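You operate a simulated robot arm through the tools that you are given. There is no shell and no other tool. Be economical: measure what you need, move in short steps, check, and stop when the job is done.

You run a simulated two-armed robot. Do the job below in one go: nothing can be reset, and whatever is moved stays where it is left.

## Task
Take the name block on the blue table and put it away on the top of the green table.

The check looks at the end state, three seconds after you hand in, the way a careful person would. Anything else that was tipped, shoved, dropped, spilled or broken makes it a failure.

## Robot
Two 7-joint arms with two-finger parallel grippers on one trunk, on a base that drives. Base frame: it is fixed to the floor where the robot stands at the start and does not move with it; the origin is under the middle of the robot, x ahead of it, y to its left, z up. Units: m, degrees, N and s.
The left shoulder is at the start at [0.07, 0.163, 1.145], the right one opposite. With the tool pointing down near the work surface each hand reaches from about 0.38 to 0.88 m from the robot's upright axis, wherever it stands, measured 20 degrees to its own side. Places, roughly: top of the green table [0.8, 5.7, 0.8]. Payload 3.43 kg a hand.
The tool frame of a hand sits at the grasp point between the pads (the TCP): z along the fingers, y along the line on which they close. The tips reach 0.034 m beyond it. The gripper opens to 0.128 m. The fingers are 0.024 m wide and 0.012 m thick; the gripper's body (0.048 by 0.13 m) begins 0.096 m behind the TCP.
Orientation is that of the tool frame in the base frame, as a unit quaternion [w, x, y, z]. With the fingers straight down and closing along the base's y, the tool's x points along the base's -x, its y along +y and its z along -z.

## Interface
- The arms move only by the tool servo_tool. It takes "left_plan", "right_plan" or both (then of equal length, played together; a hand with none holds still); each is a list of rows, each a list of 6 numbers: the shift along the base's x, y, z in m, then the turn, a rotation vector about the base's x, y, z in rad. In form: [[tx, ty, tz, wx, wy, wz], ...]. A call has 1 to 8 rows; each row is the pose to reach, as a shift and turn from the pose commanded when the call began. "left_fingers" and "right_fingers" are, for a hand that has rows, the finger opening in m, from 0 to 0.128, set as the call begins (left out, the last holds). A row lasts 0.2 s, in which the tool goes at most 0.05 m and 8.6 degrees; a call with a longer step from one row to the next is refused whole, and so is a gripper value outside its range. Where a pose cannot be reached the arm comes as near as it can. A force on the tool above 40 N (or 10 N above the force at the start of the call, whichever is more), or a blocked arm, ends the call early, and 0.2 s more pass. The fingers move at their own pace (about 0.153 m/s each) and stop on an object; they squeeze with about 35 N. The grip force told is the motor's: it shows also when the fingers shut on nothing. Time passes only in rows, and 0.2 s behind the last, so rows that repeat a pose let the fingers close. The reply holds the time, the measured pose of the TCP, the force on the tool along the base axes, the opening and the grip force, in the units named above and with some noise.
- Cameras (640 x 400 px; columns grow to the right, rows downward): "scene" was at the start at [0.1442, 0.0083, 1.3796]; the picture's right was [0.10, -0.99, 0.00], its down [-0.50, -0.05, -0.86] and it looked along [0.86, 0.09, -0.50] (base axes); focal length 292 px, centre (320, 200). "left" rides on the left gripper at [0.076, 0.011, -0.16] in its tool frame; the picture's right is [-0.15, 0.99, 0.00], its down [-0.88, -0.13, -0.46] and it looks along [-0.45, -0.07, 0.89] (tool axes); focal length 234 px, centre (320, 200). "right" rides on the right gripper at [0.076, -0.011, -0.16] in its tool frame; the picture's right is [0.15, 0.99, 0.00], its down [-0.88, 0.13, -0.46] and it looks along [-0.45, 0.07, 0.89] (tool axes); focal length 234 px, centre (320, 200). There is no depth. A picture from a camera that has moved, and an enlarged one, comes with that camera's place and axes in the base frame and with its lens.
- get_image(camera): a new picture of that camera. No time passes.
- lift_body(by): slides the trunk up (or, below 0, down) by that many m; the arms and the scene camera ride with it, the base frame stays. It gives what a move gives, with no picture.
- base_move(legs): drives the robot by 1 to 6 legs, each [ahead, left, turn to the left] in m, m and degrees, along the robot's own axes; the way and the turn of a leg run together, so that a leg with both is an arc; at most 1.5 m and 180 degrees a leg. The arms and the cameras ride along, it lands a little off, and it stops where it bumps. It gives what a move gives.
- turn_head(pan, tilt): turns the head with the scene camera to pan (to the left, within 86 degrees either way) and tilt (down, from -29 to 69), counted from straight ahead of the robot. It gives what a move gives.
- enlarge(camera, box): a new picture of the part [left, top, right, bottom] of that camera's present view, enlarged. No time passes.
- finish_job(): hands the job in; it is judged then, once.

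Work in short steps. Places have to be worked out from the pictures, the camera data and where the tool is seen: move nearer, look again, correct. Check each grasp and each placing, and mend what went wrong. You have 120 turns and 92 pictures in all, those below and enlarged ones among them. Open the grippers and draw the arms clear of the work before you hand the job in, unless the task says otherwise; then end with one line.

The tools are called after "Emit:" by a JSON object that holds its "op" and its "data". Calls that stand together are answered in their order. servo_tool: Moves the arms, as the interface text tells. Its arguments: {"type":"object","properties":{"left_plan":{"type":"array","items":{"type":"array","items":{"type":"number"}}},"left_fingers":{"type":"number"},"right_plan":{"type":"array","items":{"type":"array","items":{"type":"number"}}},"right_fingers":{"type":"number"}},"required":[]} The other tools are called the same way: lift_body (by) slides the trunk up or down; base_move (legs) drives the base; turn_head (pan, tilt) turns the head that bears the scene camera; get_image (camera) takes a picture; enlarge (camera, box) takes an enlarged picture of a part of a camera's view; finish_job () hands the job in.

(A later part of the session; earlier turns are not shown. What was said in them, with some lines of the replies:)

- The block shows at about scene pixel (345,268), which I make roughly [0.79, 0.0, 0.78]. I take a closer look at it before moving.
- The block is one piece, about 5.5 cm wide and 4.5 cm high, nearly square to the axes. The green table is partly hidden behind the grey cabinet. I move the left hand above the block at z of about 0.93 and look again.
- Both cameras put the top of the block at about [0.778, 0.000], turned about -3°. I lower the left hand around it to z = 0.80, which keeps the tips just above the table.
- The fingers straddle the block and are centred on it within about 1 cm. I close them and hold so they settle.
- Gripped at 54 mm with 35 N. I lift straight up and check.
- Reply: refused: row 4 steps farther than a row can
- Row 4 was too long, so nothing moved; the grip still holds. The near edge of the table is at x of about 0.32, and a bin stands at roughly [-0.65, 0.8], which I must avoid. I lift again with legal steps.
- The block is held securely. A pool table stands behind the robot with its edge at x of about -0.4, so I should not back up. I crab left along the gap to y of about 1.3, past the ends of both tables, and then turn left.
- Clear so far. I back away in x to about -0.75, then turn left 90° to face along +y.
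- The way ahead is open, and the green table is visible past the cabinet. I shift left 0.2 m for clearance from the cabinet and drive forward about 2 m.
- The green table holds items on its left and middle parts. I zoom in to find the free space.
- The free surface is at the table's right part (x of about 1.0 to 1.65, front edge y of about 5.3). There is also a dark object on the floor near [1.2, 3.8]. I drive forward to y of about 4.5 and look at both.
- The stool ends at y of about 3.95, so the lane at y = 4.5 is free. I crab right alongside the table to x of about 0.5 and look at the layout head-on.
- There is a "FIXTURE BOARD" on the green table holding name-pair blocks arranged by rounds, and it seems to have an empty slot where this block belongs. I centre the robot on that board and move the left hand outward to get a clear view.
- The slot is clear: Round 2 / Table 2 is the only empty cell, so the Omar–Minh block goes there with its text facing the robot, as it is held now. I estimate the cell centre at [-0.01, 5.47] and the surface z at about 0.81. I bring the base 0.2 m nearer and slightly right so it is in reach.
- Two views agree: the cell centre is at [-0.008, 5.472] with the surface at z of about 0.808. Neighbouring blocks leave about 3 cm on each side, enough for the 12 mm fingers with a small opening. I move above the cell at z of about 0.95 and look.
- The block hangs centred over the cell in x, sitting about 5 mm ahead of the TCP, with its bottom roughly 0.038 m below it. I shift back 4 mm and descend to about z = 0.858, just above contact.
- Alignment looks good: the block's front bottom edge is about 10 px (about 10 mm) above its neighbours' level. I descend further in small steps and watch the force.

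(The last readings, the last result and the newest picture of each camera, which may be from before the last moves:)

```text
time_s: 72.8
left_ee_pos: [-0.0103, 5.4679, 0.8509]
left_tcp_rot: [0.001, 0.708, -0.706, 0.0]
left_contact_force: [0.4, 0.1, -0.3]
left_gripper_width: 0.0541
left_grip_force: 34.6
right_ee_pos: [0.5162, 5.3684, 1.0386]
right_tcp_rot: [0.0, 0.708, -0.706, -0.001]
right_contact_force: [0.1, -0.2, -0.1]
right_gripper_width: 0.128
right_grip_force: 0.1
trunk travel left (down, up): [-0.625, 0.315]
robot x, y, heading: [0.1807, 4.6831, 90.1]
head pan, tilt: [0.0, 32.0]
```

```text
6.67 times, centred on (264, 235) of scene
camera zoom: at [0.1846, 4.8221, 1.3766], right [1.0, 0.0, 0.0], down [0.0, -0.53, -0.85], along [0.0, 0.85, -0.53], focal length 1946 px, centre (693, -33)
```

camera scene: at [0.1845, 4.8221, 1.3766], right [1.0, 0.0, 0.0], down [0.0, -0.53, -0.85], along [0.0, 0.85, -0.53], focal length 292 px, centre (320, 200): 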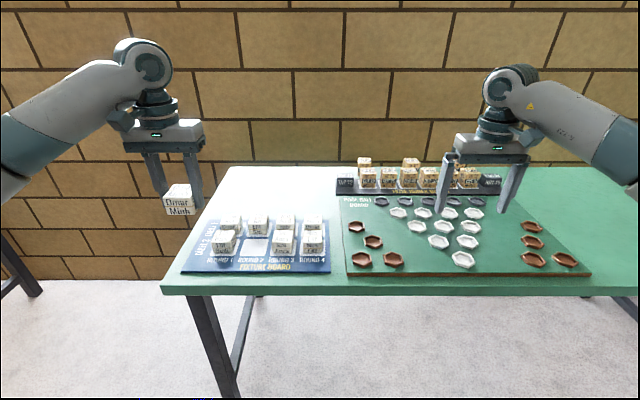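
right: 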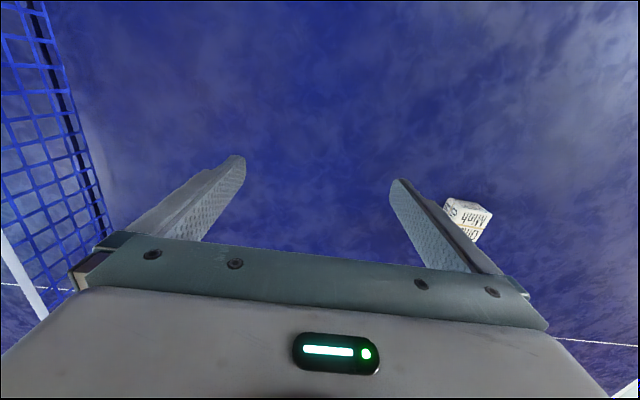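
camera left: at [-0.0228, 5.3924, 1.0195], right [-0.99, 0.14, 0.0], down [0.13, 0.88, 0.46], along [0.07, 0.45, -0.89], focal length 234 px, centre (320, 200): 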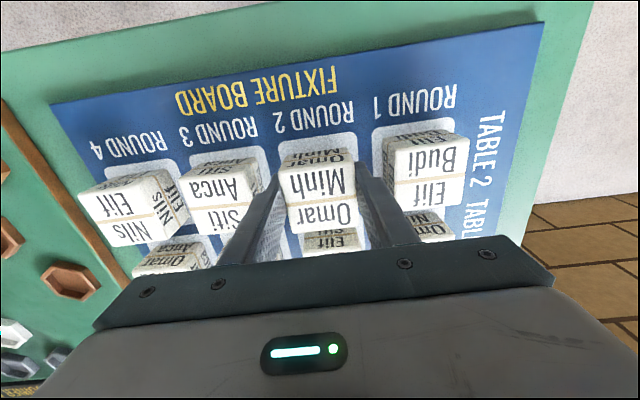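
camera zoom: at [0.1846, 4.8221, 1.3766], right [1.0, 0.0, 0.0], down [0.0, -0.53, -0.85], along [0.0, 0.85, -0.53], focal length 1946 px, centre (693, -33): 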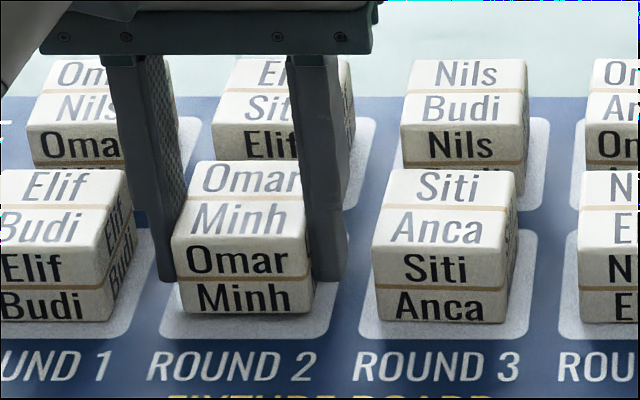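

There is no contact yet, with about 4 mm left by comparison with the neighbours. I lower in 1.5 mm steps.

Emit:
{"op": "servo_tool", "data": {"left_plan": [[0, 0, -0.0015, 0, 0, 0], [0, 0, -0.003, 0, 0, 0], [0, 0, -0.003, 0, 0, 0]]}}

Emit:
{"op": "servo_tool", "data": {"left_plan": [[0, 0, -0.001, 0, 0, 0], [0, 0, -0.001, 0, 0, 0]]}}

Emit:
{"op": "enlarge", "data": {"camera": "scene", "box": [216, 205, 312, 265]}}

```text
time_s: 73.6
left_ee_pos: [-0.0107, 5.4682, 0.8479]
left_tcp_rot: [0.0, 0.708, -0.706, 0.0]
left_contact_force: [0.2, -0.5, -0.4]
left_gripper_width: 0.0544
left_grip_force: 35.1
right_ee_pos: [0.5157, 5.3682, 1.0378]
right_tcp_rot: [0.001, 0.708, -0.706, 0.0]
right_contact_force: [0.0, -1.3, 0.9]
right_gripper_width: 0.128
right_grip_force: 0.1
trunk travel left (down, up): [-0.625, 0.315]
robot x, y, heading: [0.1829, 4.6787, 90.1]
head pan, tilt: [0.0, 32.0]
```

```text
time_s: 74.2
left_ee_pos: [-0.0093, 5.4684, 0.8461]
left_tcp_rot: [0.0, 0.708, -0.706, 0.0]
left_contact_force: [0.2, 0.4, -0.4]
left_gripper_width: 0.054
left_grip_force: 35.0
right_ee_pos: [0.5162, 5.369, 1.0379]
right_tcp_rot: [0.0, 0.708, -0.707, -0.001]
right_contact_force: [0.1, -0.8, -0.2]
right_gripper_width: 0.1279
right_grip_force: 0.0
trunk travel left (down, up): [-0.625, 0.315]
robot x, y, heading: [0.1824, 4.6806, 90.1]
head pan, tilt: [0.0, 32.0]
```

```text
6.67 times, centred on (264, 235) of scene
camera zoom: at [0.1846, 4.8221, 1.3766], right [1.0, 0.0, 0.0], down [0.0, -0.53, -0.85], along [0.0, 0.85, -0.53], focal length 1946 px, centre (693, -33)
```

zoom: 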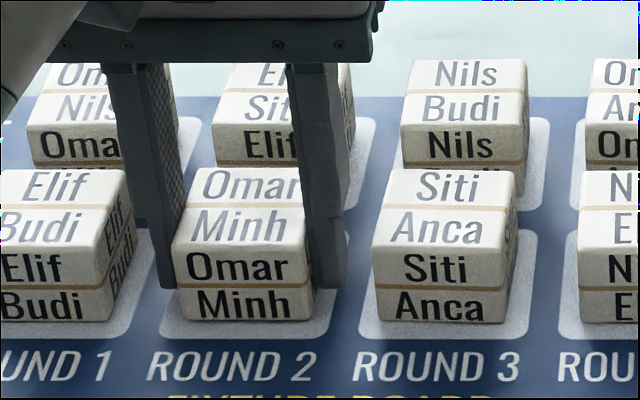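

The block is now nearly level with its neighbour. I go down 1 mm at a time to find contact.

Emit:
{"op": "servo_tool", "data": {"left_plan": [[0, 0, -0.001, 0, 0, 0], [0, 0, -0.001, 0, 0, 0]]}}

Emit:
{"op": "servo_tool", "data": {"left_plan": [[0, 0, -0.001, 0, 0, 0], [0, 0, -0.001, 0, 0, 0]]}}

```text
time_s: 74.8
left_ee_pos: [-0.0109, 5.4677, 0.8469]
left_tcp_rot: [0.001, 0.708, -0.706, 0.0]
left_contact_force: [0.0, -0.1, -0.7]
left_gripper_width: 0.054
left_grip_force: 34.3
right_ee_pos: [0.5162, 5.3698, 1.0372]
right_tcp_rot: [0.0, 0.708, -0.706, -0.001]
right_contact_force: [-0.4, 0.6, 0.5]
right_gripper_width: 0.128
right_grip_force: 0.0
trunk travel left (down, up): [-0.625, 0.315]
robot x, y, heading: [0.1789, 4.6832, 89.9]
head pan, tilt: [0.0, 32.0]
```

```text
time_s: 75.4
left_ee_pos: [-0.0107, 5.4684, 0.8453]
left_tcp_rot: [0.0, 0.708, -0.706, 0.0]
left_contact_force: [0.3, 1.0, 2.9]
left_gripper_width: 0.0542
left_grip_force: 34.9
right_ee_pos: [0.5147, 5.3678, 1.0382]
right_tcp_rot: [0.0, 0.708, -0.706, -0.001]
right_contact_force: [0.2, -0.8, 0.4]
right_gripper_width: 0.1281
right_grip_force: 0.0
trunk travel left (down, up): [-0.625, 0.315]
robot x, y, heading: [0.1798, 4.681, 90.3]
head pan, tilt: [0.0, 32.0]
```

Light contact: +2.9 N upward. I open only to 0.070 m, so about 8 mm per side, and hold.

Emit:
{"op": "servo_tool", "data": {"left_plan": [[0, 0, 0, 0, 0, 0], [0, 0, 0, 0, 0, 0], [0, 0, 0, 0, 0, 0]], "left_fingers": 0.07}}

Emit:
{"op": "enlarge", "data": {"camera": "scene", "box": [216, 205, 312, 265]}}

Emit:
{"op": "get_image", "data": {"camera": "left"}}

```text
time_s: 76.2
left_ee_pos: [-0.0103, 5.4685, 0.8445]
left_tcp_rot: [-0.001, 0.708, -0.706, 0.001]
left_contact_force: [0.7, 0.2, 0.5]
left_gripper_width: 0.07
left_grip_force: 0.1
right_ee_pos: [0.5164, 5.3681, 1.0377]
right_tcp_rot: [0.0, 0.708, -0.706, 0.001]
right_contact_force: [-0.1, 0.4, 0.5]
right_gripper_width: 0.128
right_grip_force: 0.1
trunk travel left (down, up): [-0.625, 0.315]
robot x, y, heading: [0.1835, 4.6815, 90.0]
head pan, tilt: [0.0, 32.0]
```

```text
6.67 times, centred on (264, 235) of scene
camera zoom: at [0.1847, 4.8221, 1.3766], right [1.0, 0.0, 0.0], down [0.0, -0.53, -0.85], along [0.0, 0.85, -0.53], focal length 1946 px, centre (693, -33)
```

zoom: 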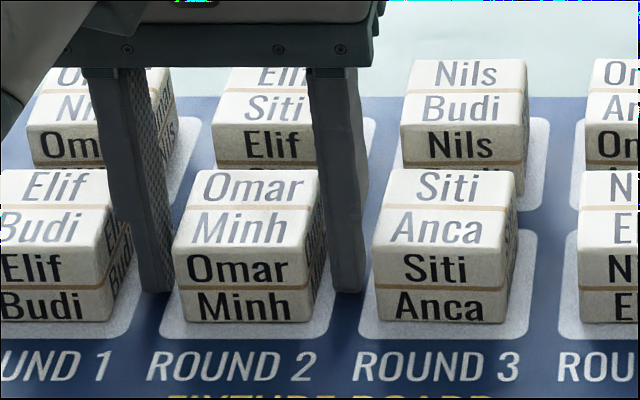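

```text
53 pictures are left
camera left: at [-0.0227, 5.3925, 1.0045], right [-0.99, 0.14, 0.0], down [0.13, 0.88, 0.46], along [0.07, 0.45, -0.89], focal length 234 px, centre (320, 200)
```

left: 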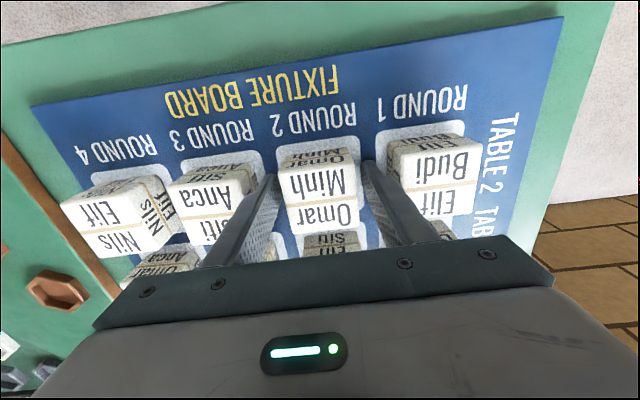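

The block is released and sits in the cell, with the fingers clear on both sides. I rise straight up slowly and then draw back.

Emit:
{"op": "servo_tool", "data": {"left_plan": [[0, 0, 0.01, 0, 0, 0], [0, 0, 0.03, 0, 0, 0], [0, 0, 0.06, 0, 0, 0], [0, 0, 0.1, 0, 0, 0], [0, 0, 0.14, 0, 0, 0], [0, 0, 0.18, 0, 0, 0], [-0.02, -0.04, 0.2, 0, 0, 0], [-0.04, -0.08, 0.22, 0, 0, 0]]}}

Emit:
{"op": "base_move", "data": {"legs": [[-0.2, 0, 0]]}}

Emit:
{"op": "servo_tool", "data": {"left_plan": [[-0.04, -0.02, 0, 0, 0, 0], [-0.08, -0.04, 0, 0, 0, 0], [-0.12, -0.06, 0, 0, 0, 0], [-0.12, -0.06, 0, 0, 0, 0]], "left_fingers": 0.128}}

Emit:
{"op": "get_image", "data": {"camera": "scene"}}

Emit:
{"op": "enlarge", "data": {"camera": "scene", "box": [200, 170, 344, 260]}}

```text
time_s: 78.0
left_ee_pos: [-0.051, 5.3857, 1.0663]
left_tcp_rot: [0.001, 0.708, -0.706, 0.0]
left_contact_force: [0.3, -0.9, 0.0]
left_gripper_width: 0.0701
left_grip_force: 0.0
right_ee_pos: [0.517, 5.3668, 1.0401]
right_tcp_rot: [0.0, 0.708, -0.706, 0.0]
right_contact_force: [0.1, -0.4, -0.2]
right_gripper_width: 0.1279
right_grip_force: 0.0
trunk travel left (down, up): [-0.625, 0.315]
robot x, y, heading: [0.1807, 4.6813, 90.4]
head pan, tilt: [0.0, 32.0]
```

```text
time_s: 79.6
left_ee_pos: [-0.0507, 5.1863, 1.0647]
left_tcp_rot: [0.0, 0.708, -0.707, 0.0]
left_contact_force: [-0.3, 0.1, -0.4]
left_gripper_width: 0.0698
left_grip_force: 0.1
right_ee_pos: [0.517, 5.1682, 1.0371]
right_tcp_rot: [0.001, 0.708, -0.706, 0.0]
right_contact_force: [0.3, -0.4, -0.2]
right_gripper_width: 0.128
right_grip_force: 0.0
trunk travel left (down, up): [-0.625, 0.315]
robot x, y, heading: [0.1809, 4.4826, 89.8]
head pan, tilt: [0.0, 32.0]
```

```text
time_s: 80.6
left_ee_pos: [-0.1698, 5.127, 1.0637]
left_tcp_rot: [0.002, 0.708, -0.706, 0.0]
left_contact_force: [-0.3, -0.4, 0.3]
left_gripper_width: 0.1278
left_grip_force: 0.0
right_ee_pos: [0.518, 5.1694, 1.0377]
right_tcp_rot: [0.0, 0.708, -0.706, -0.001]
right_contact_force: [0.3, 0.3, 0.8]
right_gripper_width: 0.1278
right_grip_force: 0.0
trunk travel left (down, up): [-0.625, 0.315]
robot x, y, heading: [0.1818, 4.4844, 90.2]
head pan, tilt: [0.0, 32.0]
```

```text
52 pictures are left
camera scene: at [0.1861, 4.622, 1.3765], right [1.0, 0.0, 0.0], down [0.0, -0.53, -0.85], along [0.0, 0.85, -0.53], focal length 292 px, centre (320, 200)
```

scene: 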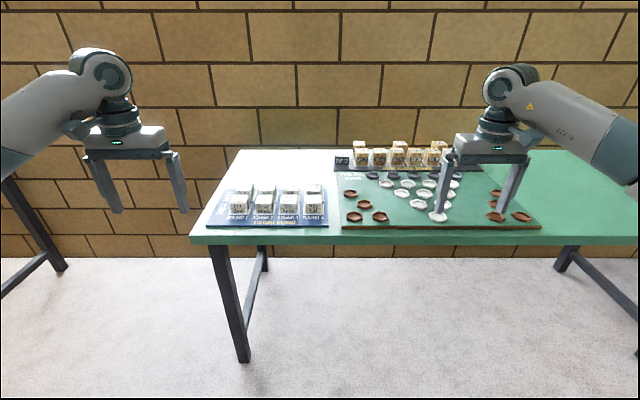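

```text
4.44 times, centred on (272, 215) of scene
camera zoom: at [0.1861, 4.622, 1.3765], right [1.0, 0.0, 0.0], down [0.0, -0.53, -0.85], along [0.0, 0.85, -0.53], focal length 1297 px, centre (533, 133)
```

zoom: 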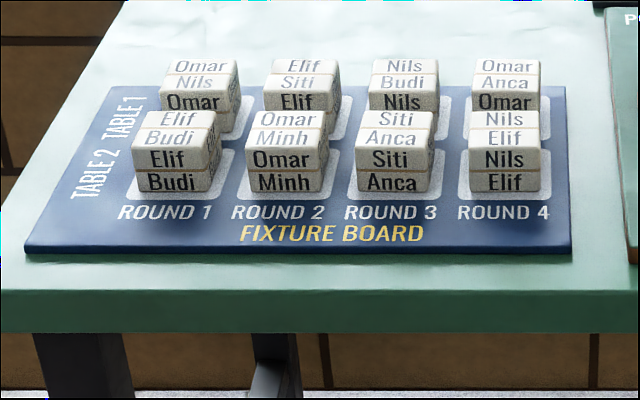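

The Omar–Minh block stands in Round 2 / Table 2, the neighbouring blocks are undisturbed, and both arms are clear with the grippers open. I hand in.

Emit:
{"op": "finish_job", "data": {}}

```text
The job is handed in.
```

The Omar–Minh name block is on the green table, in the Round 2 / Table 2 cell of the fixture board, which was the only empty one; nothing else was disturbed that I could see.
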